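You operate a simulated robot arm through the tools that you are given. There is no shell and no other tool. Be economical: measure what you need, move in short steps, check, and stop when the job is done.

You run a simulated robot arm. Do the job below in one go: nothing can be reset, and whatever is moved stays where it is left.

TASK
Lift the strainer out when the tea has its full colour, then put the lid on.
Fine: three pushes of the pump first, teapot off the drip tray; strainer into the black bowl before the tea turns dark; spill nothing.
Where things are to end (x, y in the base frame): glass teapot within 60 mm of [480, 110].

Only the result counts: the job must be done as asked and must still hold three seconds after the hand-in. Knocking over, shifting, dropping, spilling or breaking anything else fails it. A push-on lid holds only when it is set on centred and level and pressed home; a screw cap is set on level and turned clockwise until tight.

THE ROBOT
A 6-joint arm with a two-finger parallel gripper, fixed in place. Base frame: the origin is at the foot of the arm, x ahead of it, y to its left, z up; the work surface is at about z = 800. Lengths are in mm, angles in degrees, forces in N, time in s.
With the tool pointing down near the work surface it reaches from about 240 to 640 mm from the base axis. Its first joint turns from -66.0 to 66.0 degrees. Payload 2.7 kg.
The TCP is the grasp point between the finger pads, 23 mm short of the fingertips. In the tool frame z runs along the fingers and y along their closing line. The gripper opens to 94 mm. The fingers are 38 mm wide and 10 mm thick; the gripper's body (54 by 96 mm) begins 39 mm behind the TCP.
Orientation is that of the tool frame in the base frame, as a unit quaternion [x, y, z, w]. With the fingers straight down and closing along the base's y, the tool's x points along the base's -x, its y along +y and its z along -z.

THE INTERFACE
- The arm moves only by the tool nudge_tool. Its argument "steps" is a list of rows, each a list of 3 entries, a list of its own where there are three numbers: the shift along the tool's x, y, z in units of 100 mm (1.0 is 100 mm), then the turn, a rotation vector about the tool's x, y, z in units of 180 degrees (1.0 is 180 degrees), then the finger opening in cm, from 0 to 9.4. In form: [[[x, y, z], [wx, wy, wz], fingers], ...]. A call has 1 to 12 rows; each row is the pose to reach, as a shift and turn from the pose commanded when the call began, along the tool's axes at that moment. A call with a number of a shift or a turn outside -1 to 1 is refused whole. Each row takes 0.2 s and may step no farther than 50 mm and 8.6 degrees from the row before; otherwise, or with a gripper value out of range, the whole call is refused. A pose out of reach is approached as far as the arm can. The call stops where the force on the tool passes 70 N (or 10 N more than at its start, if that is more) or the arm is blocked; 0.2 s more then pass. The fingers move at their own pace (about 45 mm/s each) and stop on an object; they squeeze with about 38 N. The grip force told is the motor's: it shows also when the fingers shut on nothing. Time passes only in rows, and 0.2 s behind the last, so rows that repeat a pose let the fingers close. The reply holds the time, the measured pose of the TCP, the force on the tool along the base axes, the opening and the grip force, in the units named above and with some noise, with the torque about the TCP (base axes, N m) and any sound that the robot's microphone picked up.
- Cameras (640 x 400 px; columns grow to the right, rows downward): "scene" is fixed at [65.2, -412.5, 1422.9]; the picture's right is [0.84, -0.55, 0.00], its down [-0.19, -0.28, -0.94] and it looks along [0.52, 0.79, -0.34] (base axes); focal length 289 px, centre (320, 200). "wrist" rides on the gripper at [86, 16, -74] in the tool frame; the picture's right is [-0.18, 0.98, 0.00], its down [-0.58, -0.11, -0.81] and it looks along [-0.79, -0.15, 0.59] (tool axes); focal length 243 px, centre (320, 200). There is no depth. A picture from a camera that has moved, and an enlarged one, comes with that camera's place and axes in the base frame and with its lens. The place of the scene camera against the robot may be out by one fixed shift of up to 18 mm in any direction.
- capture(camera): a new picture of that camera. It takes no simulated time.
- inspect(camera, box): a new picture of the part [left, top, right, bottom] of that camera's present view, enlarged. It takes no simulated time.
- sign_off(): hands the job in; it is judged then, once.

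Go step by step. Nothing tells you positions but the pictures and the camera data: compare them with the known pose of the tool, close in by small moves and look again before you grip or let go. The budget is 120 turns and 64 pictures, counting those below and the enlarged ones. Unless the task says otherwise, let go and move clear before handing in, and close with one line.

The tools are called as name(argument=value, ...) on one line, values as JSON. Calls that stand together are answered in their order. nudge_tool: Moves the arm, as the interface text tells. Its arguments: {"type":"object","properties":{"steps":{"type":"array"}},"required":["steps"]} The other tools are called the same way: capture (camera) takes a picture; inspect (camera, box) takes an enlarged picture of a part of a camera's view; sign_off () hands the job in.

At the start:

```text
clock: 0.0
tcp_pos: [358.0, -10.1, 1297.3]
orientation: [0.0, 1.0, 0.0, 0.0]
ft_force: [-0.7, -0.3, 0.4]
ft_torque: [-0.02, 0.0, 0.01]
opening: 94.0
grip_force: 0.1
```

scene: 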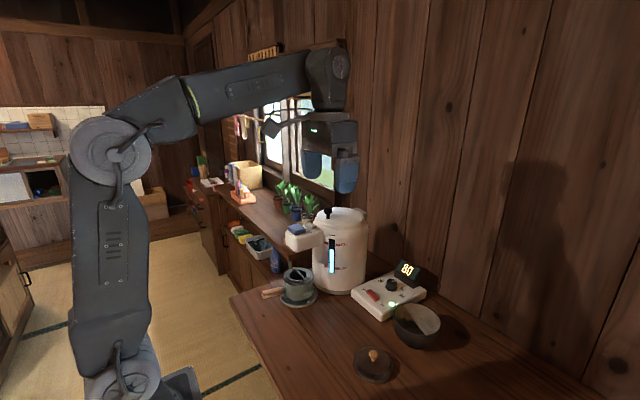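
wrist: 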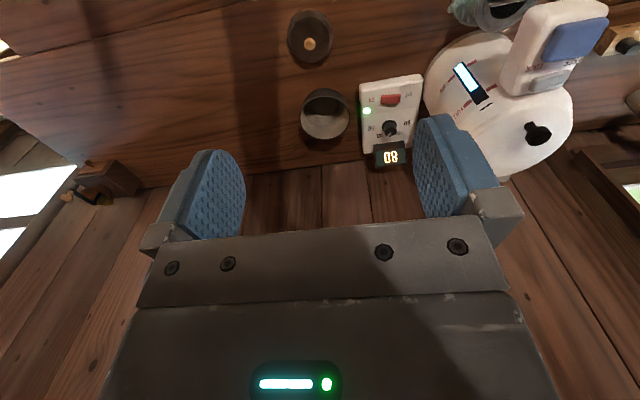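

I see an airpot-style dispenser with a teapot under its spout, a control box showing 80, a black bowl and a lid with a wooden knob. I'll take enlarged views before moving.

inspect(camera="scene", box=[230, 195, 390, 315])

inspect(camera="scene", box=[330, 250, 470, 395])

inspect(camera="wrist", box=[340, 0, 640, 190])

```text
3.33 times, centred on (310, 255) of scene
camera zoom: at [65.2, -412.5, 1422.9], right [0.84, -0.55, 0.0], down [-0.19, -0.28, -0.94], along [0.52, 0.79, -0.34], focal length 962 px, centre (353, 17)
```

zoom: 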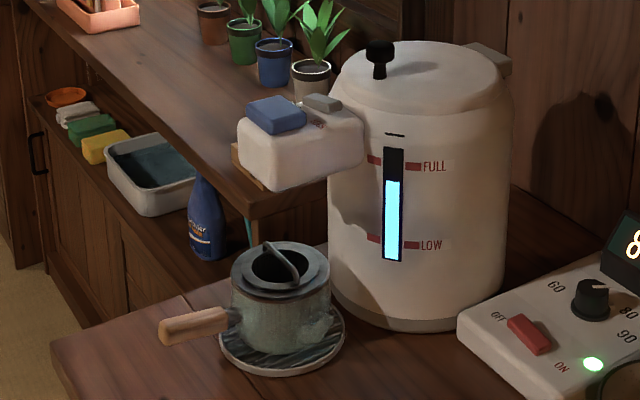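

```text
2.76 times, centred on (400, 322) of scene
camera zoom: at [65.2, -412.5, 1422.9], right [0.84, -0.55, 0.0], down [-0.19, -0.28, -0.94], along [0.52, 0.79, -0.34], focal length 796 px, centre (99, -138)
```

zoom: 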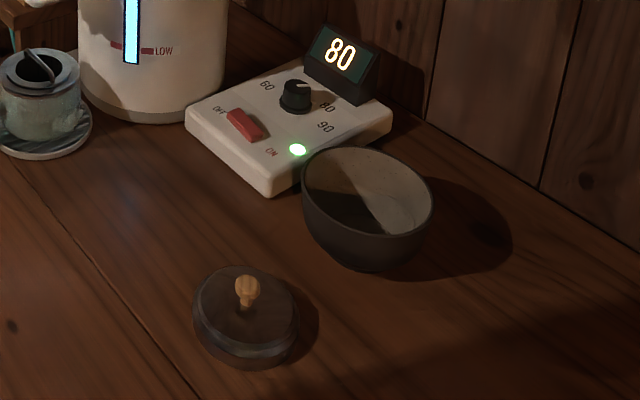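

```text
2.11 times, centred on (490, 95) of wrist
camera zoom: at [272.1, 6.1, 1371.0], right [0.18, 0.98, 0.0], down [0.58, -0.11, 0.81], along [0.79, -0.15, -0.59], focal length 511 px, centre (-38, 421)
```

zoom: 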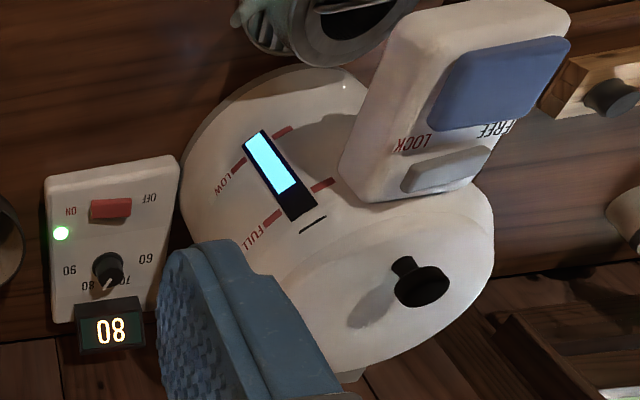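

The pump head (with a LOCK/FREE slider) hangs over the teapot near (470, 285), the bowl is near (632, -40), and the lid near (462, -49). I'll move left, high above everything, to look at the pump head up close.

nudge_tool(steps=[[[0.1, 0.4, 0.0], [0, 0, 0], 9.4], [[0.2, 0.7, 0.1], [0, 0, 0], 9.4], [[0.28, 1.0, 0.3], [0, 0, 0], 9.4]])

nudge_tool(steps=[[[0, 0.4, 0.1], [0, 0, 0], 6], [[0, 0.7, 0.3], [0, 0, 0], 4], [[0, 1.0, 0.5], [0, 0, 0], 2]])

nudge_tool(steps=[[[0, 0.4, 0.1], [0, 0, 0], 0], [[0, 0.6, 0.3], [0, 0, 0], 0], [[0, 0.8, 0.3], [0, 0, 0], 0], [[0, 0.8, 0.3], [0, 0, 0], 0]])

capture(camera="wrist")

```text
clock: 0.8
tcp_pos: [332.7, 89.4, 1270.3]
orientation: [0.001, 1.0, 0.0, 0.0]
ft_force: [-0.2, 0.1, -0.5]
ft_torque: [-0.01, -0.01, -0.02]
opening: 93.9
grip_force: 0.0
```

```text
clock: 1.6
tcp_pos: [330.3, 191.8, 1220.6]
orientation: [0.0, 1.0, -0.001, 0.0]
ft_force: [1.3, 0.1, -0.2]
ft_torque: [0.0, 0.0, 0.01]
opening: 25.0
grip_force: 0.0
```

```text
clock: 2.6
tcp_pos: [332.0, 272.6, 1187.3]
orientation: [0.0, 1.0, 0.001, 0.0]
ft_force: [-0.1, -0.6, -0.1]
ft_torque: [0.02, 0.02, 0.04]
opening: 0.0
grip_force: 38.0
```

```text
58 pictures are left
camera wrist: at [245.0, 287.3, 1261.3], right [0.18, 0.98, 0.0], down [0.58, -0.11, 0.81], along [0.79, -0.15, -0.59], focal length 243 px, centre (320, 200)
```

wrist: 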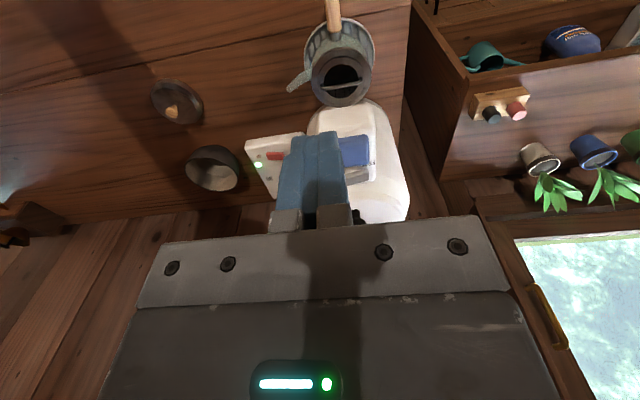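

The closed fingers partly hide the pump head, but the teapot and its strainer bar are visible. I'll enlarge the view.

inspect(camera="wrist", box=[230, 0, 430, 125])

inspect(camera="wrist", box=[230, 100, 430, 225])

```text
3.20 times, centred on (330, 62) of wrist
camera zoom: at [245.0, 287.3, 1261.3], right [0.18, 0.98, 0.0], down [0.58, -0.11, 0.81], along [0.79, -0.15, -0.59], focal length 776 px, centre (288, 640)
```

zoom: 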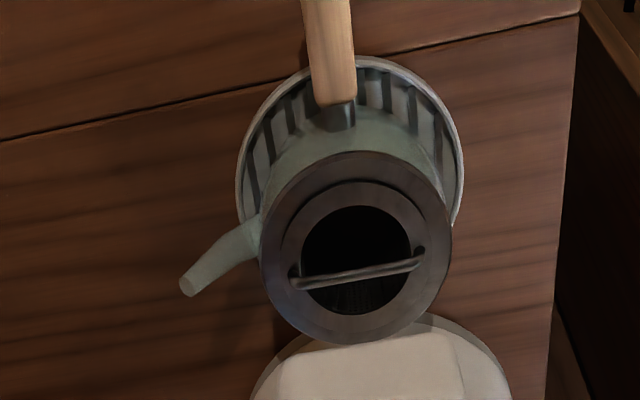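

```text
3.20 times, centred on (330, 162) of wrist
camera zoom: at [245.0, 287.3, 1261.3], right [0.18, 0.98, 0.0], down [0.58, -0.11, 0.81], along [0.79, -0.15, -0.59], focal length 776 px, centre (288, 320)
```

zoom: 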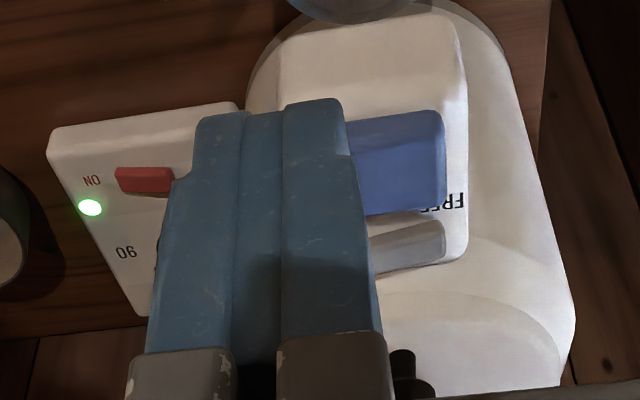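

The strainer ring is centred near (442, 284) at z of about 885, and the wooden handle runs toward the base along x at y of about 285. I'll open the fingers to see the slider and blue button.

nudge_tool(steps=[[[0, 0, 0], [0, 0, 0], 9.4], [[0, 0, 0], [0, 0, 0], 9.4], [[0, 0, 0], [0, 0, 0], 9.4], [[0, 0, 0], [0, 0, 0], 9.4], [[0, 0, 0], [0, 0, 0], 9.4]])

inspect(camera="wrist", box=[260, 90, 420, 215])

inspect(camera="scene", box=[270, 200, 340, 260])

```text
clock: 3.8
tcp_pos: [330.7, 272.5, 1187.8]
orientation: [0.0, 1.0, 0.0, 0.0]
ft_force: [0.2, -0.7, -0.5]
ft_torque: [0.01, -0.03, 0.01]
opening: 94.0
grip_force: 0.1
```

```text
3.20 times, centred on (340, 152) of wrist
camera zoom: at [245.0, 287.0, 1261.4], right [0.18, 0.98, 0.0], down [0.58, -0.11, 0.81], along [0.79, -0.15, -0.59], focal length 776 px, centre (256, 352)
```

zoom: 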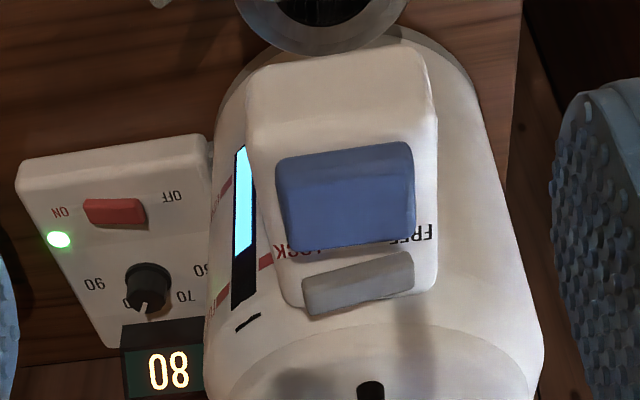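

```text
6.67 times, centred on (305, 230) of scene
camera zoom: at [65.2, -412.5, 1422.9], right [0.84, -0.55, 0.0], down [-0.19, -0.28, -0.94], along [0.52, 0.79, -0.34], focal length 1924 px, centre (420, 0)
```

zoom: 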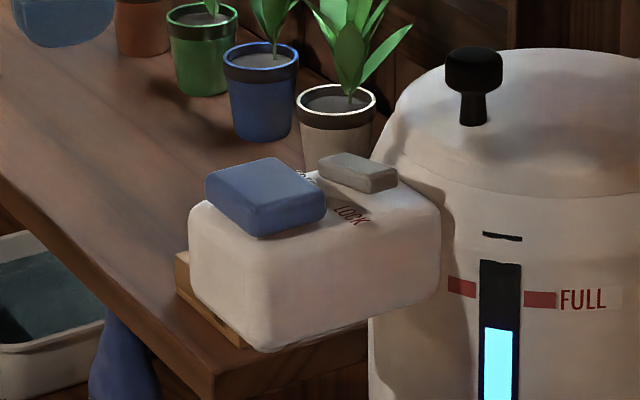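

The slider is near (490, 283, 1047) and the blue button near (444, 283, 1045). I need its LOCK/FREE state, so I'll zoom in tightly from both cameras.

inspect(camera="scene", box=[297, 212, 321, 227])

inspect(camera="wrist", box=[324, 155, 404, 205])

```text
16.00 times, centred on (309, 220) of scene
camera zoom: at [65.2, -412.5, 1422.9], right [0.84, -0.55, 0.0], down [-0.19, -0.28, -0.94], along [0.52, 0.79, -0.34], focal length 4619 px, centre (496, -112)
```

zoom: 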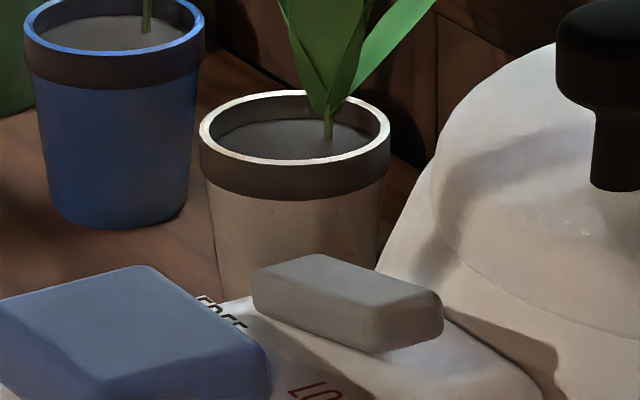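

```text
8.00 times, centred on (364, 180) of wrist
camera zoom: at [245.0, 287.0, 1261.4], right [0.18, 0.98, 0.0], down [0.58, -0.11, 0.81], along [0.79, -0.15, -0.59], focal length 1941 px, centre (-32, 360)
```

zoom: 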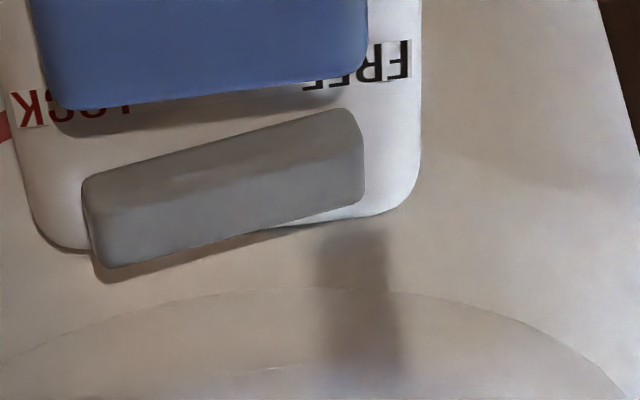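

The slider's FREE end is down, in the same way the lit power rocker's ON end is down, so the pump is free. I'll close the fingers and come down above the blue button.

nudge_tool(steps=[[[-0.3, 0.05, 0], [0, 0, 0], 5], [[-0.6, 0.1, 0.1], [0, 0, 0], 2], [[-0.6, 0.1, 0.3], [0, 0, 0], 0], [[-0.6, 0.1, 0.4], [0, 0, 0], 0], [[-0.6, 0.1, 0.4], [0, 0, 0], 0]])

nudge_tool(steps=[[[-0.3, 0, 0], [0, 0, 0], 0], [[-0.56, 0, 0.2], [0, 0, 0], 0], [[-0.56, 0, 0.4], [0, 0, 0], 0], [[-0.56, 0, 0.6], [0, 0, 0], 0]])

inspect(camera="wrist", box=[220, 70, 420, 195])

inspect(camera="scene", box=[264, 175, 344, 240])

```text
clock: 5.0
tcp_pos: [391.0, 279.9, 1148.5]
orientation: [0.0, 1.0, -0.001, 0.0]
ft_force: [-0.1, -0.2, 0.1]
ft_torque: [0.01, 0.03, 0.01]
opening: 0.3
grip_force: 10.4
```

```text
clock: 6.0
tcp_pos: [448.0, 279.6, 1088.8]
orientation: [0.001, 1.0, 0.001, 0.0]
ft_force: [1.0, -0.2, -0.4]
ft_torque: [0.01, 0.03, 0.06]
opening: 0.0
grip_force: 38.0
```

```text
3.20 times, centred on (320, 132) of wrist
camera zoom: at [360.6, 295.6, 1161.1], right [0.18, 0.98, 0.0], down [0.58, -0.11, 0.81], along [0.79, -0.15, -0.59], focal length 776 px, centre (320, 416)
```

zoom: 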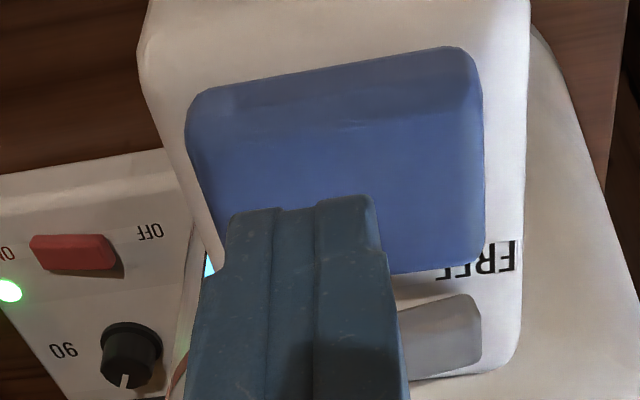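

```text
6.15 times, centred on (304, 208) of scene
camera zoom: at [65.3, -412.5, 1422.9], right [0.84, -0.55, 0.0], down [-0.19, -0.28, -0.94], along [0.52, 0.79, -0.34], focal length 1776 px, centre (418, 154)
```

zoom: 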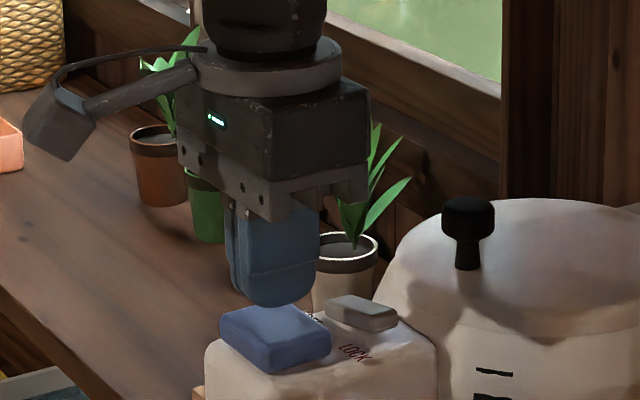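

The fingertips sit over the button, about 20 mm above it. I'll go down in small steps to feel the contact and the stroke.

nudge_tool(steps=[[[0, 0.04, 0.1], [0, 0, 0], 0], [[0, 0.04, 0.16], [0, 0, 0], 0], [[0, 0.04, 0.2], [0, 0, 0], 0], [[0, 0.04, 0.24], [0, 0, 0], 0]])

```text
clock: 7.0
tcp_pos: [445.8, 284.9, 1065.0]
orientation: [0.0, 1.0, -0.001, 0.001]
ft_force: [-0.5, -3.2, 7.4]
ft_torque: [-0.05, 0.06, 0.05]
opening: 0.0
grip_force: 37.9
```

I have contact at a tip height of about 1042, with 7 N. I'll press on through the stroke.

nudge_tool(steps=[[[0, 0, 0.03], [0, 0, 0], 0], [[0, 0, 0.06], [0, 0, 0], 0], [[0, 0, 0.09], [0, 0, 0], 0], [[0, 0, 0.12], [0, 0, 0], 0]])

```text
clock: 8.0
tcp_pos: [447.7, 286.4, 1059.6]
orientation: [0.0, 1.0, 0.003, 0.006]
ft_force: [-10.5, -11.2, 48.3]
ft_torque: [-0.27, 0.94, 0.11]
opening: 0.0
grip_force: 37.7
```

The force rose to 48 N with the tool down only about 5 mm and no sound, so I'll look before going further.

inspect(camera="scene", box=[274, 195, 330, 240])

inspect(camera="wrist", box=[220, 70, 420, 195])

inspect(camera="scene", box=[270, 240, 360, 300])

```text
8.89 times, centred on (302, 218) of scene
camera zoom: at [64.2, -413.3, 1422.7], right [0.84, -0.55, 0.0], down [-0.19, -0.28, -0.94], along [0.52, 0.79, -0.34], focal length 2566 px, centre (480, 44)
```

zoom: 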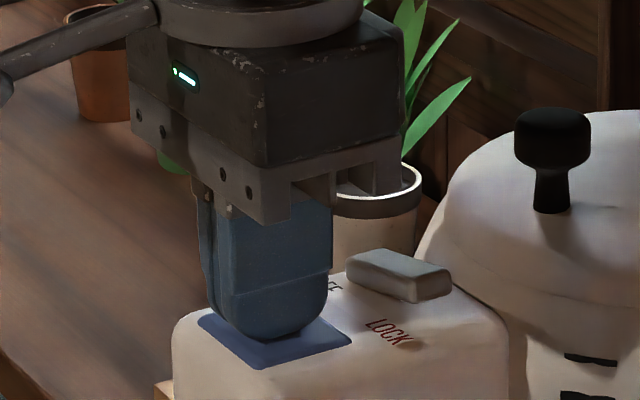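

```text
3.20 times, centred on (320, 132) of wrist
camera zoom: at [359.8, 299.5, 1131.8], right [0.18, 0.98, 0.01], down [0.57, -0.11, 0.81], along [0.8, -0.14, -0.58], focal length 776 px, centre (320, 416)
```

zoom: 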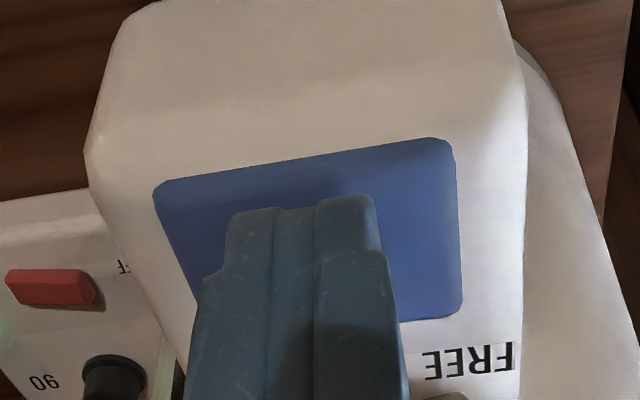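

```text
6.67 times, centred on (315, 270) of scene
camera zoom: at [64.2, -413.3, 1422.7], right [0.84, -0.55, 0.0], down [-0.19, -0.28, -0.94], along [0.52, 0.79, -0.34], focal length 1924 px, centre (353, -267)
```

zoom: 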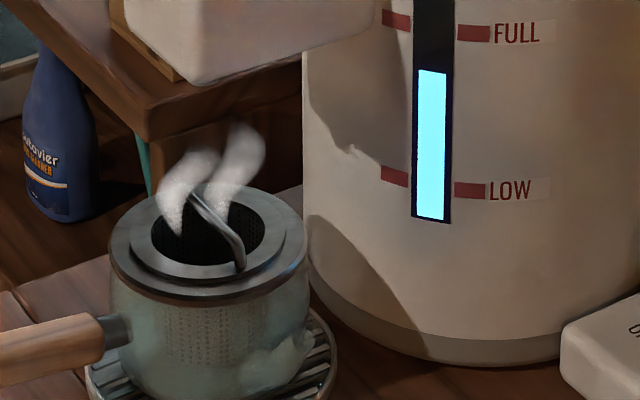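

The button is fully down, steam shows in the pot, and the level has dropped: that is push one. I'll release fully, then make push two.

nudge_tool(steps=[[[0, 0, -0.12], [0, 0, 0], 0], [[0, 0, -0.24], [0, 0, 0], 0], [[0, 0, -0.24], [0, 0, 0], 0], [[0, 0, -0.24], [0, 0, 0], 0], [[0, 0, -0.12], [0, 0, 0], 0], [[0, 0, -0.06], [0, 0, 0], 0], [[0, 0, -0.03], [0, 0, 0], 0], [[0, 0, 0.0], [0, 0, 0], 0], [[0, 0, 0.0], [0, 0, 0], 0]])

inspect(camera="scene", box=[270, 210, 360, 300])

```text
clock: 10.0
tcp_pos: [446.9, 286.8, 1059.6]
orientation: [0.001, 1.0, 0.004, 0.005]
ft_force: [-16.1, -6.0, 47.1]
ft_torque: [-0.17, 1.03, 0.18]
opening: 0.0
grip_force: 37.7
```

```text
4.44 times, centred on (315, 255) of scene
camera zoom: at [64.1, -413.2, 1422.7], right [0.84, -0.55, 0.0], down [-0.19, -0.28, -0.94], along [0.52, 0.79, -0.34], focal length 1283 px, centre (342, -44)
```

zoom: 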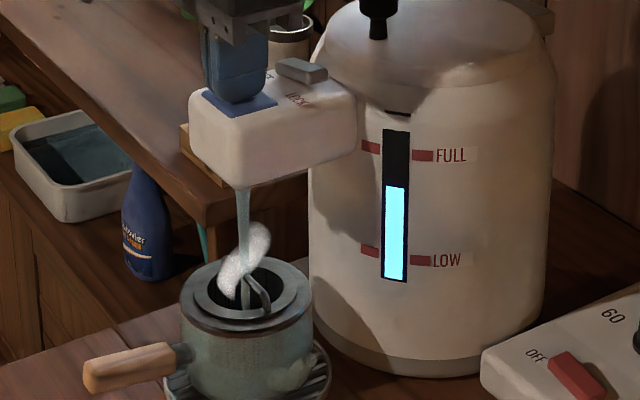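

Water is flowing on push two. I'll let it finish, release, and make push three.

nudge_tool(steps=[[[0, 0, 0], [0, 0, 0], 0], [[0, 0, 0], [0, 0, 0], 0], [[0, 0, -0.12], [0, 0, 0], 0], [[0, 0, -0.24], [0, 0, 0], 0], [[0, 0, -0.24], [0, 0, 0], 0], [[0, 0, -0.24], [0, 0, 0], 0]])

inspect(camera="scene", box=[270, 210, 360, 300])

nudge_tool(steps=[[[0, 0, 0.12], [0, 0, 0], 0], [[0, 0, 0.18], [0, 0, 0], 0], [[0, 0, 0.21], [0, 0, 0], 0], [[0, 0, 0.24], [0, 0, 0], 0], [[0, 0, 0.24], [0, 0, 0], 0]])

inspect(camera="scene", box=[270, 210, 360, 300])

```text
clock: 11.4
tcp_pos: [447.7, 286.1, 1075.3]
orientation: [0.001, 1.0, 0.001, 0.0]
ft_force: [0.2, -0.8, 0.6]
ft_torque: [-0.01, -0.02, -0.02]
opening: 0.1
grip_force: 38.4
```

```text
4.44 times, centred on (315, 255) of scene
camera zoom: at [65.2, -412.5, 1422.9], right [0.84, -0.55, 0.0], down [-0.19, -0.28, -0.94], along [0.52, 0.79, -0.34], focal length 1283 px, centre (342, -44)
```

zoom: 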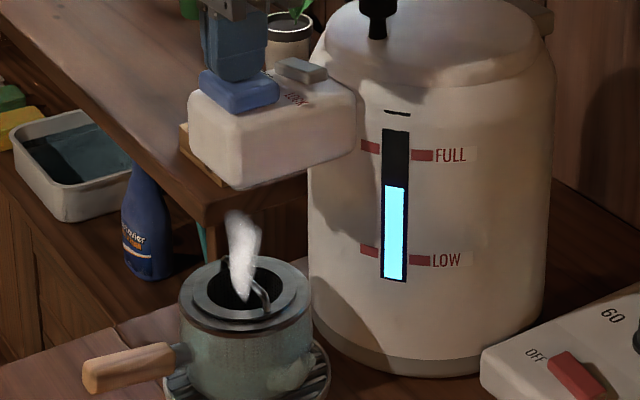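

```text
clock: 12.6
tcp_pos: [447.1, 285.5, 1059.2]
orientation: [0.001, 1.0, 0.004, 0.006]
ft_force: [-10.9, -2.8, 48.4]
ft_torque: [-0.07, 1.05, 0.1]
opening: 0.1
grip_force: 38.3
```

```text
4.44 times, centred on (315, 255) of scene
camera zoom: at [64.2, -413.0, 1422.7], right [0.84, -0.55, 0.0], down [-0.19, -0.28, -0.94], along [0.52, 0.79, -0.34], focal length 1283 px, centre (342, -44)
```

zoom: 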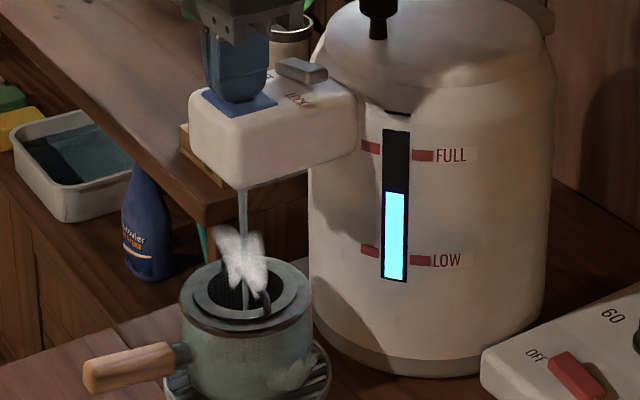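

Push three is done. Next I'll lift off, retreat toward the base, and open the fingers above the wooden handle to look at it.

nudge_tool(steps=[[[0, 0, 0], [0, 0, 0], 0], [[0, 0, -0.3], [0, 0, 0], 0], [[0, 0, -0.6], [0, 0, 0], 1], [[0.4, 0, -0.6], [0, 0, 0], 4], [[0.8, 0, -0.6], [0, 0, 0], 5], [[1.0, 0, -0.4], [0, 0, 0], 5], [[1.0, 0, 0], [0, 0, 0], 5], [[1.0, 0, 0.5], [0, 0, 0], 5], [[1.0, 0, 0.9], [0, 0, 0], 5]])

capture(camera="wrist")

inspect(camera="scene", box=[254, 250, 334, 310])

```text
clock: 14.6
tcp_pos: [346.7, 286.5, 963.5]
orientation: [0.0, 1.0, 0.0, 0.0]
ft_force: [-0.3, -0.8, -0.1]
ft_torque: [-0.04, 0.01, 0.03]
opening: 50.0
grip_force: 0.0
```

```text
43 pictures are left
camera wrist: at [260.1, 301.1, 1036.5], right [0.18, 0.98, 0.0], down [0.58, -0.11, 0.81], along [0.79, -0.15, -0.59], focal length 243 px, centre (320, 200)
```

wrist: 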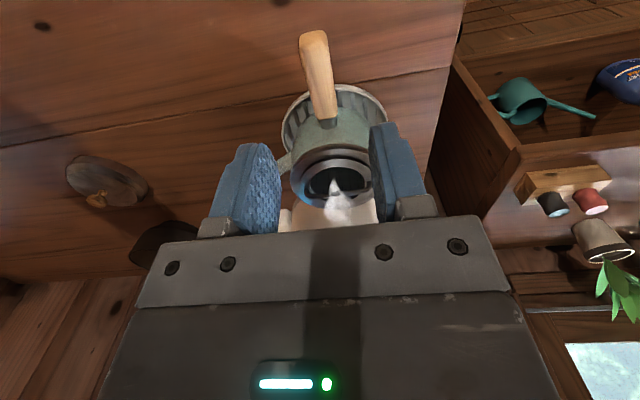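

```text
6.67 times, centred on (294, 280) of scene
camera zoom: at [65.2, -412.5, 1422.9], right [0.84, -0.55, 0.0], down [-0.19, -0.28, -0.94], along [0.52, 0.79, -0.34], focal length 1924 px, centre (493, -333)
```

zoom: 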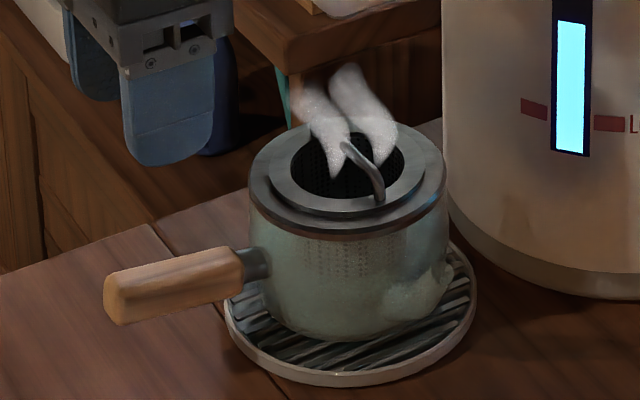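

The handle runs from about (323, 285) to (388, 282) at z of about 852. I'll tilt the fingers slightly forward so the wrist stays clear of the pump head, and lower over the handle.

nudge_tool(steps=[[[-0.05, -0.02, 0.2], [0, -0.035, 0], 5], [[-0.1, -0.03, 0.5], [0, -0.07, 0], 5], [[-0.15, -0.03, 0.8], [0, -0.07, 0], 5], [[-0.15, -0.03, 0.98], [0, -0.07, 0], 5]])

capture(camera="wrist")

inspect(camera="scene", box=[254, 230, 334, 310])

```text
clock: 15.6
tcp_pos: [363.3, 283.7, 863.1]
orientation: [0.001, 0.994, -0.001, 0.11]
ft_force: [0.0, -0.4, -0.5]
ft_torque: [0.0, 0.03, -0.01]
opening: 50.0
grip_force: 0.0
```

```text
41 pictures are left
camera wrist: at [262.4, 297.9, 916.9], right [0.18, 0.98, 0.04], down [0.39, -0.11, 0.91], along [0.9, -0.15, -0.4], focal length 243 px, centre (320, 200)
```

wrist: 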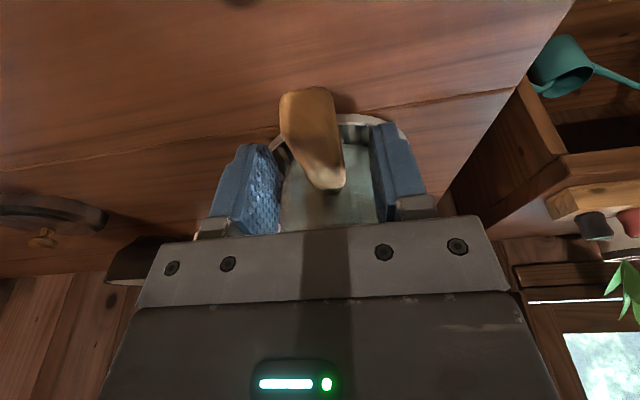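

```text
5.00 times, centred on (294, 270) of scene
camera zoom: at [65.2, -412.5, 1422.9], right [0.84, -0.55, 0.0], down [-0.19, -0.28, -0.94], along [0.52, 0.79, -0.34], focal length 1443 px, centre (450, -150)
```

zoom: 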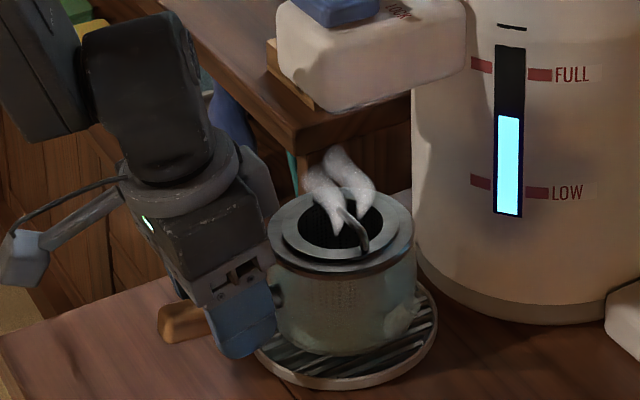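

The handle lies between the fingers near the grip point. I'll drop 8 mm, trim the yaw slightly, and close.

nudge_tool(steps=[[[0.01, 0, 0.04], [0, 0, 0.015], 5], [[0.017, 0, 0.08], [0, 0, 0.015], 4], [[0.017, 0, 0.08], [0, 0, 0.015], 2], [[0.017, 0, 0.08], [0, 0, 0.015], 0], [[0.017, 0, 0.08], [0, 0, 0.015], 0], [[0.017, 0, 0.08], [0, 0, 0.015], 0]])

inspect(camera="scene", box=[254, 230, 334, 310])

```text
clock: 17.0
tcp_pos: [363.4, 283.0, 857.0]
orientation: [0.024, 0.994, 0.002, 0.11]
ft_force: [0.4, -0.2, 1.3]
ft_torque: [-0.25, -0.12, 0.0]
opening: 19.9
grip_force: 38.4
```

```text
5.00 times, centred on (294, 270) of scene
camera zoom: at [65.2, -412.5, 1422.9], right [0.84, -0.55, 0.0], down [-0.19, -0.28, -0.94], along [0.52, 0.79, -0.34], focal length 1443 px, centre (450, -150)
```

zoom: 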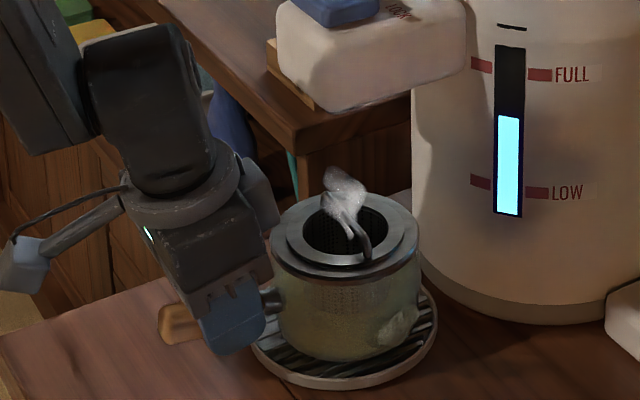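

The handle is gripped at 20 mm, and the tea is starting to turn yellow-green. I'll lift a little and check that the pot stays level.

nudge_tool(steps=[[[-0.007, 0, -0.03], [0, 0, 0], 0], [[-0.015, 0, -0.07], [0, 0, 0], 0], [[-0.026, 0, -0.117], [0, 0, 0], 0], [[-0.035, 0, -0.156], [0, 0, 0], 0]])

inspect(camera="scene", box=[254, 230, 334, 310])

```text
clock: 18.0
tcp_pos: [362.2, 281.8, 872.2]
orientation: [0.024, 0.994, 0.003, 0.11]
ft_force: [0.0, -0.4, -5.1]
ft_torque: [0.06, 0.37, -0.02]
opening: 19.9
grip_force: 37.4
```

```text
5.00 times, centred on (294, 270) of scene
camera zoom: at [65.3, -412.5, 1422.9], right [0.84, -0.55, 0.0], down [-0.19, -0.28, -0.94], along [0.52, 0.79, -0.34], focal length 1443 px, centre (450, -150)
```

zoom: 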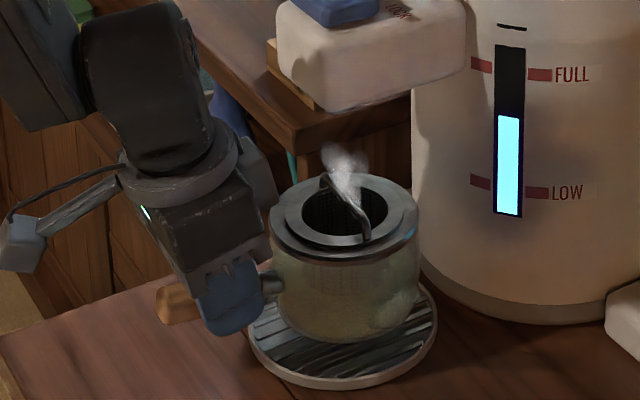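

The pot is up, level and steady. I'll carry it slowly toward about (471, 112).

nudge_tool(steps=[[[-0.005, -0.01, -0.04], [0, 0, 0], 0], [[-0.01, -0.05, -0.046], [0, 0, 0], 0], [[-0.026, -0.13, -0.046], [0, 0, 0], 0], [[-0.053, -0.25, -0.046], [0, 0, 0], 0], [[-0.083, -0.38, -0.046], [0, 0, 0], 0], [[-0.116, -0.51, -0.046], [0, 0, 0], 0], [[-0.148, -0.64, -0.046], [0, 0, 0], 0], [[-0.175, -0.76, -0.046], [0, 0, 0], 0], [[-0.195, -0.84, -0.046], [0, 0, 0], 0], [[-0.207, -0.891, -0.046], [0, 0, 0], 0]])

nudge_tool(steps=[[[-0.01, -0.04, 0.0], [0, 0, 0], 0], [[-0.026, -0.12, 0.005], [0, 0, 0], 0], [[-0.053, -0.24, 0.01], [0, 0, 0], 0], [[-0.083, -0.37, 0.015], [0, 0, 0], 0], [[-0.112, -0.5, 0.02], [0, 0, 0], 0], [[-0.14, -0.62, 0.025], [0, 0, 0], 0], [[-0.165, -0.72, 0.029], [0, 0, 0], 0], [[-0.18, -0.78, 0.032], [0, 0, 0], 0], [[-0.186, -0.812, 0.032], [0, 0, 0], 0]])

inspect(camera="scene", box=[270, 240, 430, 360])

```text
clock: 20.2
tcp_pos: [375.8, 191.4, 879.6]
orientation: [0.025, 0.994, 0.002, 0.11]
ft_force: [-0.8, -0.9, -6.1]
ft_torque: [0.07, 0.35, -0.01]
opening: 19.7
grip_force: 37.9
```

```text
clock: 22.2
tcp_pos: [391.6, 109.9, 879.3]
orientation: [0.024, 0.994, 0.003, 0.11]
ft_force: [0.5, 0.7, -5.9]
ft_torque: [0.04, 0.37, -0.01]
opening: 19.9
grip_force: 38.1
```

```text
3.33 times, centred on (350, 300) of scene
camera zoom: at [65.3, -412.5, 1422.9], right [0.84, -0.55, 0.0], down [-0.19, -0.28, -0.94], along [0.52, 0.79, -0.34], focal length 962 px, centre (220, -133)
```

zoom: 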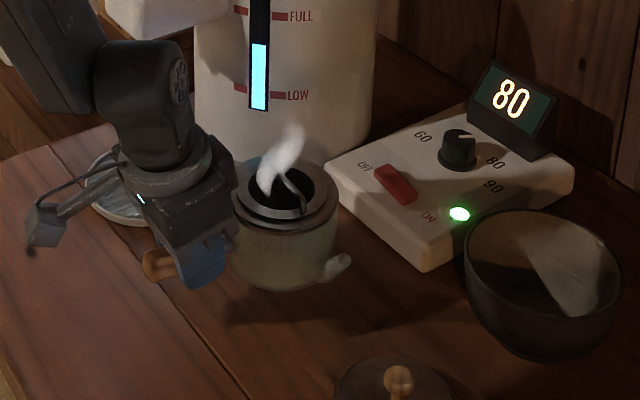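

The pot is near (470, 111). I'll lower it carefully and watch for the weight coming off.

nudge_tool(steps=[[[0.011, 0, 0.05], [0, 0, 0], 0], [[0.027, 0, 0.12], [0, 0, 0], 0], [[0.042, 0, 0.19], [0, 0, 0], 0], [[0.051, 0, 0.23], [0, 0, 0], 0]])

inspect(camera="scene", box=[310, 260, 370, 320])

```text
clock: 23.2
tcp_pos: [393.0, 110.6, 856.4]
orientation: [0.024, 0.994, 0.003, 0.109]
ft_force: [0.4, 0.0, -5.3]
ft_torque: [0.02, 0.36, 0.01]
opening: 19.7
grip_force: 38.3
```

```text
6.67 times, centred on (340, 290) of scene
camera zoom: at [65.3, -412.5, 1422.9], right [0.84, -0.55, 0.0], down [-0.19, -0.28, -0.94], along [0.52, 0.79, -0.34], focal length 1924 px, centre (187, -400)
```

zoom: 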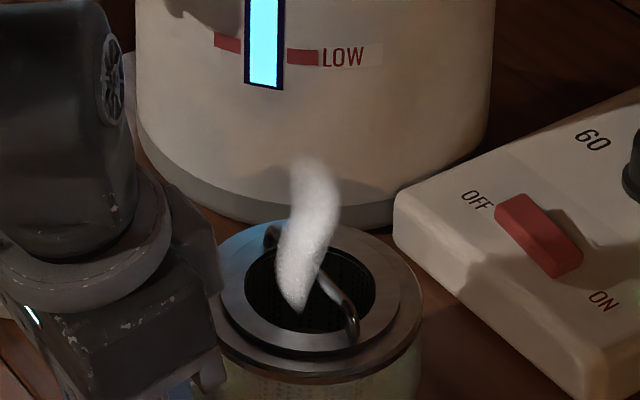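

nudge_tool(steps=[[[0.006, 0, 0.03], [0, 0, 0], 0], [[0.011, 0, 0.05], [0, 0, 0], 0], [[0.015, 0, 0.07], [0, 0, 0], 0]])

```text
clock: 24.0
tcp_pos: [392.1, 109.8, 848.1]
orientation: [0.024, 0.994, 0.002, 0.109]
ft_force: [0.4, -0.5, -5.7]
ft_torque: [0.0, 0.32, -0.01]
opening: 19.7
grip_force: 38.2
```

The pot is still hanging at z 848, so I'll keep lowering in 2 mm steps.

nudge_tool(steps=[[[0.0045, 0, 0.02], [0, 0, 0], 0], [[0.009, 0, 0.04], [0, 0, 0], 0]])

```text
clock: 24.6
tcp_pos: [393.5, 110.8, 846.2]
orientation: [0.023, 0.993, 0.004, 0.112]
ft_force: [-7.8, -3.0, 24.1]
ft_torque: [-0.5, -0.61, -0.29]
opening: 20.4
grip_force: 38.0
```

The pot is down on the table. I'll ease the pressure, open, and raise straight up while straightening the tool.

nudge_tool(steps=[[[-0.006, 0, -0.025], [0, 0, 0], 0], [[-0.006, 0, -0.025], [0, 0, 0], 4], [[-0.006, 0, -0.025], [0, 0, 0], 4.5], [[-0.006, 0, -0.025], [0, 0, 0], 4.5], [[-0.05, 0, -0.22], [0, 0, 0], 4.5], [[-0.13, 0, -0.6], [0, 0, 0], 4.5], [[-0.2, 0, -0.9], [0, 0.035, 0], 4.5], [[-0.2, 0, -0.95], [0, 0.07, -0.01], 4.5]])

capture(camera="wrist")

inspect(camera="scene", box=[290, 250, 390, 325])

```text
clock: 26.4
tcp_pos: [389.2, 110.2, 943.2]
orientation: [0.007, 1.0, 0.004, -0.001]
ft_force: [-0.2, -0.3, -0.2]
ft_torque: [0.01, 0.0, 0.0]
opening: 44.9
grip_force: 0.1
```

```text
35 pictures are left
camera wrist: at [303.8, 125.1, 1016.0], right [0.2, 0.98, 0.01], down [0.58, -0.12, 0.8], along [0.79, -0.15, -0.59], focal length 243 px, centre (320, 200)
```

wrist: 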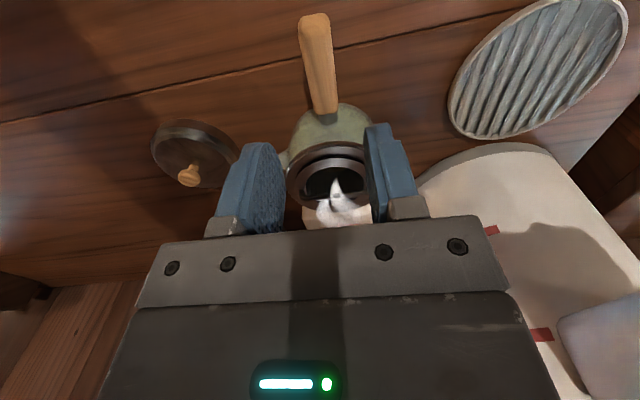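

```text
5.33 times, centred on (340, 288) of scene
camera zoom: at [65.2, -412.5, 1422.9], right [0.84, -0.55, 0.0], down [-0.19, -0.28, -0.94], along [0.52, 0.79, -0.34], focal length 1540 px, centre (213, -267)
```

zoom: 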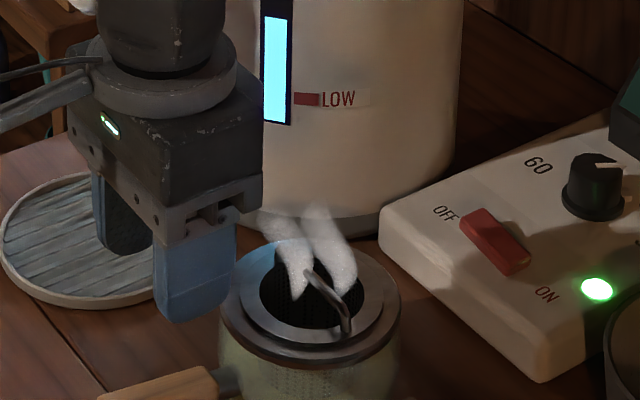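

The strainer is centred near (471, 106) with its rim at about 875, and its bail runs roughly along y. I'll move above it and turn the gripper 90° so the fingers close across the bail.

nudge_tool(steps=[[[-0.1, 0, -0.25], [0, 0, -0.045], 4.5], [[-0.25, -0.01, -0.25], [0, 0, -0.09], 4.5], [[-0.4, -0.02, -0.25], [0, 0, -0.135], 4.5], [[-0.55, -0.03, -0.25], [0, 0, -0.18], 4.5], [[-0.7, -0.04, -0.25], [0, 0, -0.225], 4.5], [[-0.82, -0.04, -0.25], [0, 0, -0.27], 4.5], [[-0.82, -0.04, -0.25], [0, 0, -0.315], 4.5], [[-0.82, -0.04, -0.25], [0, 0, -0.36], 4.5], [[-0.82, -0.04, -0.25], [0, 0, -0.405], 4.5], [[-0.82, -0.04, -0.25], [0, 0, -0.45], 4.5], [[-0.82, -0.04, -0.25], [0, 0, -0.496], 4.5]])

capture(camera="wrist")

inspect(camera="scene", box=[290, 250, 390, 325])

```text
clock: 28.8
tcp_pos: [471.3, 104.3, 967.7]
orientation: [-0.699, 0.716, 0.003, 0.003]
ft_force: [0.2, 0.3, -0.4]
ft_torque: [0.0, 0.02, 0.04]
opening: 45.0
grip_force: 0.1
```

```text
33 pictures are left
camera wrist: at [454.1, 16.2, 1040.4], right [-0.98, 0.21, 0.0], down [0.12, 0.57, 0.81], along [0.17, 0.79, -0.59], focal length 243 px, centre (320, 200)
```

wrist: 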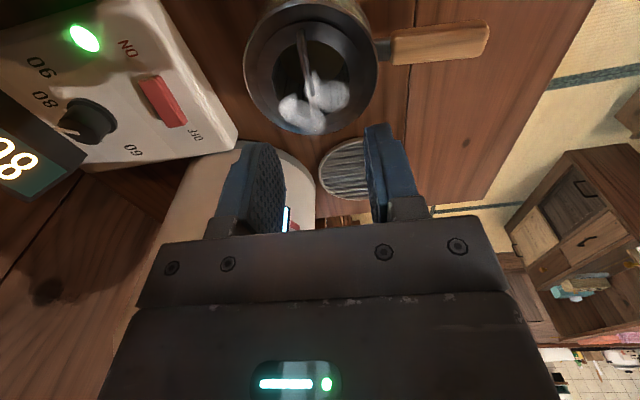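

```text
5.33 times, centred on (340, 288) of scene
camera zoom: at [65.2, -412.5, 1422.9], right [0.84, -0.55, 0.0], down [-0.19, -0.28, -0.94], along [0.52, 0.79, -0.34], focal length 1540 px, centre (213, -267)
```

zoom: 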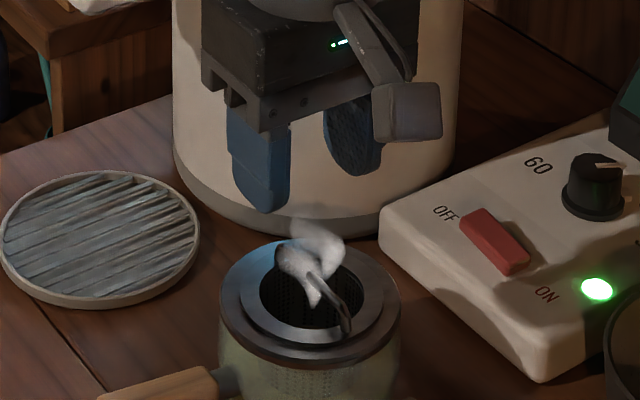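

The gripper is turned. I'll zoom in on the bail from the wrist camera.

inspect(camera="wrist", box=[230, 0, 400, 140])

```text
2.86 times, centred on (315, 70) of wrist
camera zoom: at [454.1, 16.2, 1040.4], right [-0.98, 0.21, 0.0], down [0.12, 0.57, 0.81], along [0.17, 0.79, -0.59], focal length 693 px, centre (334, 571)
```

zoom: 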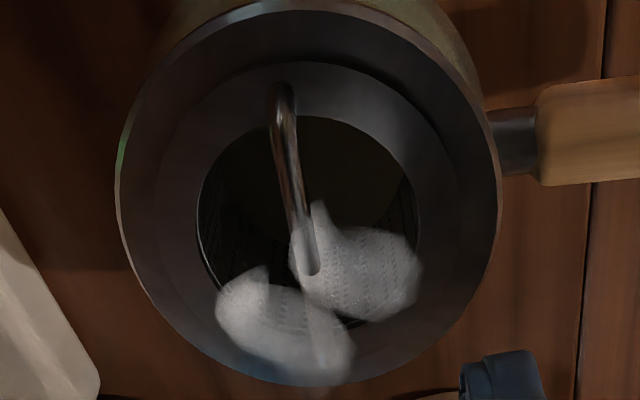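

By triangulation the strainer centre is near (479, 102, 868), with the bail along y. I'll centre on it and lower partway to judge the bail's height.

nudge_tool(steps=[[[0.01, -0.09, 0.2], [0, 0, 0], 4.5], [[0.01, -0.09, 0.45], [0, 0, 0], 4.5], [[0.01, -0.09, 0.5], [0, 0, 0], 4.5]])

inspect(camera="scene", box=[310, 250, 374, 298])

inspect(camera="wrist", box=[220, 50, 420, 220])

```text
clock: 29.6
tcp_pos: [481.8, 103.9, 917.2]
orientation: [-0.698, 0.716, 0.002, 0.003]
ft_force: [-0.6, -0.2, -1.3]
ft_torque: [0.03, 0.0, 0.0]
opening: 44.9
grip_force: 0.0
```

```text
8.33 times, centred on (342, 274) of scene
camera zoom: at [65.3, -412.5, 1422.9], right [0.84, -0.55, 0.0], down [-0.19, -0.28, -0.94], along [0.52, 0.79, -0.34], focal length 2406 px, centre (137, -417)
```

zoom: 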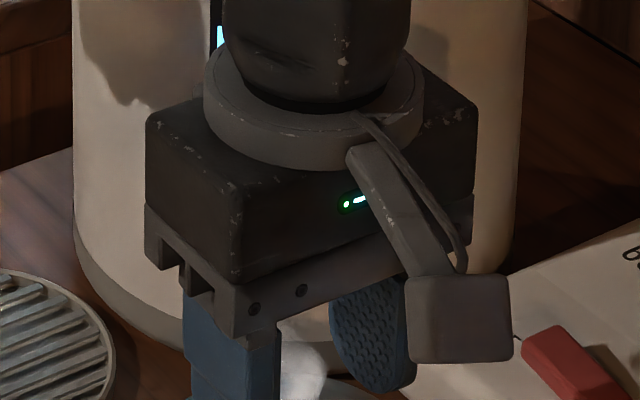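

```text
2.35 times, centred on (320, 135) of wrist
camera zoom: at [463.6, 15.6, 989.9], right [-0.98, 0.21, 0.0], down [0.12, 0.57, 0.81], along [0.17, 0.79, -0.59], focal length 571 px, centre (320, 353)
```

zoom: 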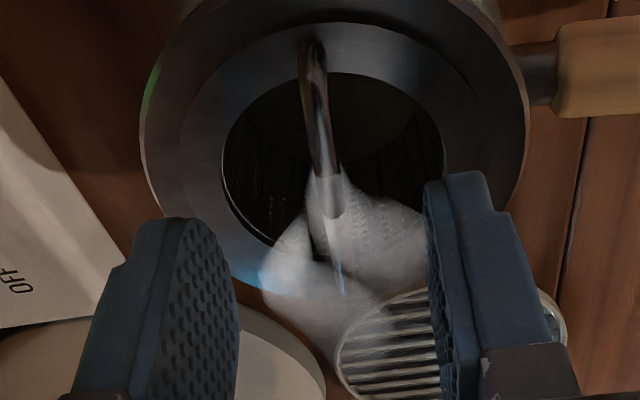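

The bail's apex is at about z 884, centred between the fingers. I'll narrow the opening and lower until the fingertips straddle it just above the ring.

nudge_tool(steps=[[[0, 0, 0], [0, 0, 0], 3.0], [[0, 0, 0.05], [0, 0, 0], 2.4], [[0, 0, 0.13], [0, 0, 0], 2.4], [[0, 0, 0.18], [0, 0, 0], 2.4], [[0, 0, 0.22], [0, 0, 0], 2.4]])

inspect(camera="scene", box=[300, 250, 380, 315])

inspect(camera="wrist", box=[220, 80, 420, 220])

```text
clock: 30.8
tcp_pos: [482.8, 103.2, 896.2]
orientation: [-0.697, 0.717, 0.003, 0.003]
ft_force: [-1.0, 0.6, 5.5]
ft_torque: [-0.12, -0.03, -0.01]
opening: 24.2
grip_force: 0.0
```

```text
6.15 times, centred on (340, 282) of scene
camera zoom: at [65.1, -412.5, 1422.9], right [0.84, -0.55, 0.0], down [-0.19, -0.28, -0.94], along [0.52, 0.79, -0.34], focal length 1776 px, centre (197, -308)
```

zoom: 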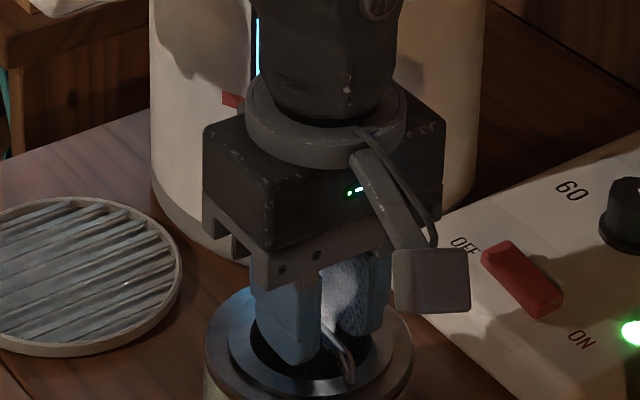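

```text
2.86 times, centred on (320, 150) of wrist
camera zoom: at [463.6, 16.1, 968.6], right [-0.98, 0.21, 0.0], down [0.12, 0.57, 0.81], along [0.17, 0.79, -0.59], focal length 693 px, centre (320, 343)
```

zoom: 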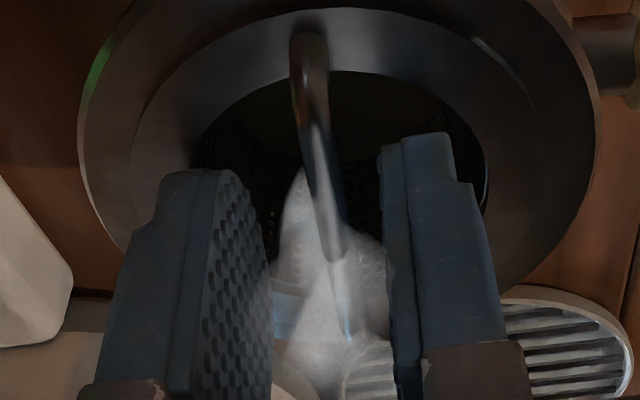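

The tips just touch the ring at 5 N. I'll back up 2 mm, centre slightly, and close on the bail.

nudge_tool(steps=[[[0.01, 0.03, -0.025], [0, 0, 0], 2.4], [[0.01, 0.03, -0.025], [0, 0, 0], 1.5], [[0.01, 0.03, -0.025], [0, 0, 0], 0.8], [[0.01, 0.03, -0.025], [0, 0, 0], 0], [[0.01, 0.03, -0.025], [0, 0, 0], 0]])

inspect(camera="scene", box=[300, 260, 380, 325])

```text
clock: 32.0
tcp_pos: [478.4, 103.6, 898.0]
orientation: [-0.698, 0.716, 0.003, 0.003]
ft_force: [-0.2, 0.2, 0.7]
ft_torque: [0.03, 0.02, 0.0]
opening: 4.2
grip_force: 37.6
```

```text
6.15 times, centred on (340, 292) of scene
camera zoom: at [65.3, -412.5, 1422.9], right [0.84, -0.55, 0.0], down [-0.19, -0.28, -0.94], along [0.52, 0.79, -0.34], focal length 1776 px, centre (197, -369)
```

zoom: 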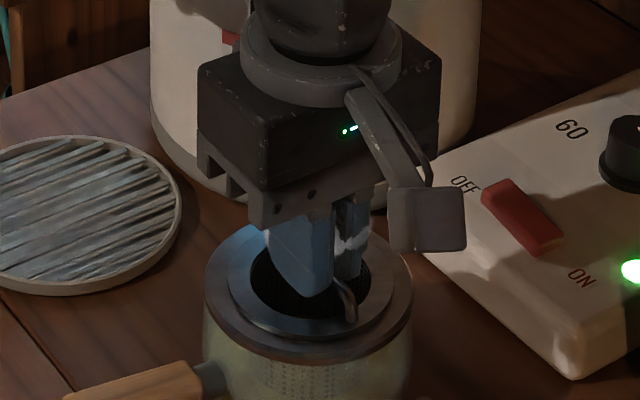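

The bail is gripped at 4.2 mm. I'll look at the tea's colour through the glass.

inspect(camera="scene", box=[310, 290, 380, 335])

```text
8.89 times, centred on (345, 312) of scene
camera zoom: at [65.3, -412.5, 1422.9], right [0.84, -0.55, 0.0], down [-0.19, -0.28, -0.94], along [0.52, 0.79, -0.34], focal length 2566 px, centre (98, -800)
```

zoom: 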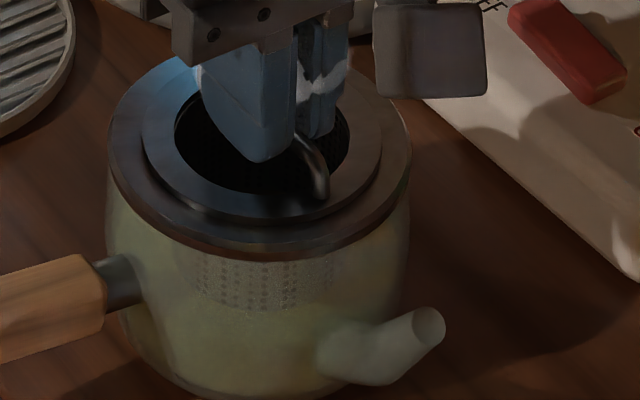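

The tea is still pale yellow-green. I'll hold still and wait about 8 s before checking again.

nudge_tool(steps=[[[0, 0, 0], [0, 0, 0], 0], [[0, 0, 0], [0, 0, 0], 0], [[0, 0, 0], [0, 0, 0], 0], [[0, 0, 0], [0, 0, 0], 0], [[0, 0, 0], [0, 0, 0], 0], [[0, 0, 0], [0, 0, 0], 0], [[0, 0, 0], [0, 0, 0], 0], [[0, 0, 0], [0, 0, 0], 0], [[0, 0, 0], [0, 0, 0], 0], [[0, 0, 0], [0, 0, 0], 0], [[0, 0, 0], [0, 0, 0], 0], [[0, 0, 0], [0, 0, 0], 0]])

nudge_tool(steps=[[[0, 0, 0], [0, 0, 0], 0], [[0, 0, 0], [0, 0, 0], 0], [[0, 0, 0], [0, 0, 0], 0], [[0, 0, 0], [0, 0, 0], 0], [[0, 0, 0], [0, 0, 0], 0], [[0, 0, 0], [0, 0, 0], 0], [[0, 0, 0], [0, 0, 0], 0], [[0, 0, 0], [0, 0, 0], 0], [[0, 0, 0], [0, 0, 0], 0], [[0, 0, 0], [0, 0, 0], 0], [[0, 0, 0], [0, 0, 0], 0], [[0, 0, 0], [0, 0, 0], 0]])

inspect(camera="scene", box=[310, 290, 380, 335])

```text
clock: 34.6
tcp_pos: [478.7, 103.7, 897.9]
orientation: [-0.697, 0.717, 0.002, 0.003]
ft_force: [0.0, -0.6, 1.0]
ft_torque: [-0.01, -0.01, -0.03]
opening: 4.4
grip_force: 38.0
```

```text
clock: 37.2
tcp_pos: [478.4, 102.8, 898.4]
orientation: [-0.697, 0.717, 0.002, 0.002]
ft_force: [0.7, -0.5, 0.2]
ft_torque: [-0.02, 0.01, -0.06]
opening: 4.4
grip_force: 37.8
```

```text
8.89 times, centred on (345, 312) of scene
camera zoom: at [65.3, -412.5, 1422.9], right [0.84, -0.55, 0.0], down [-0.19, -0.28, -0.94], along [0.52, 0.79, -0.34], focal length 2566 px, centre (98, -800)
```

zoom: 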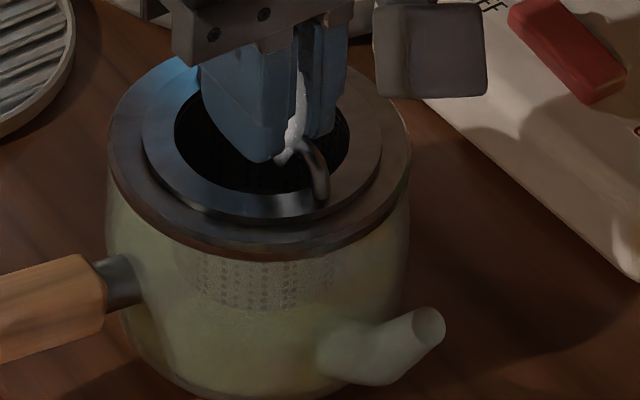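

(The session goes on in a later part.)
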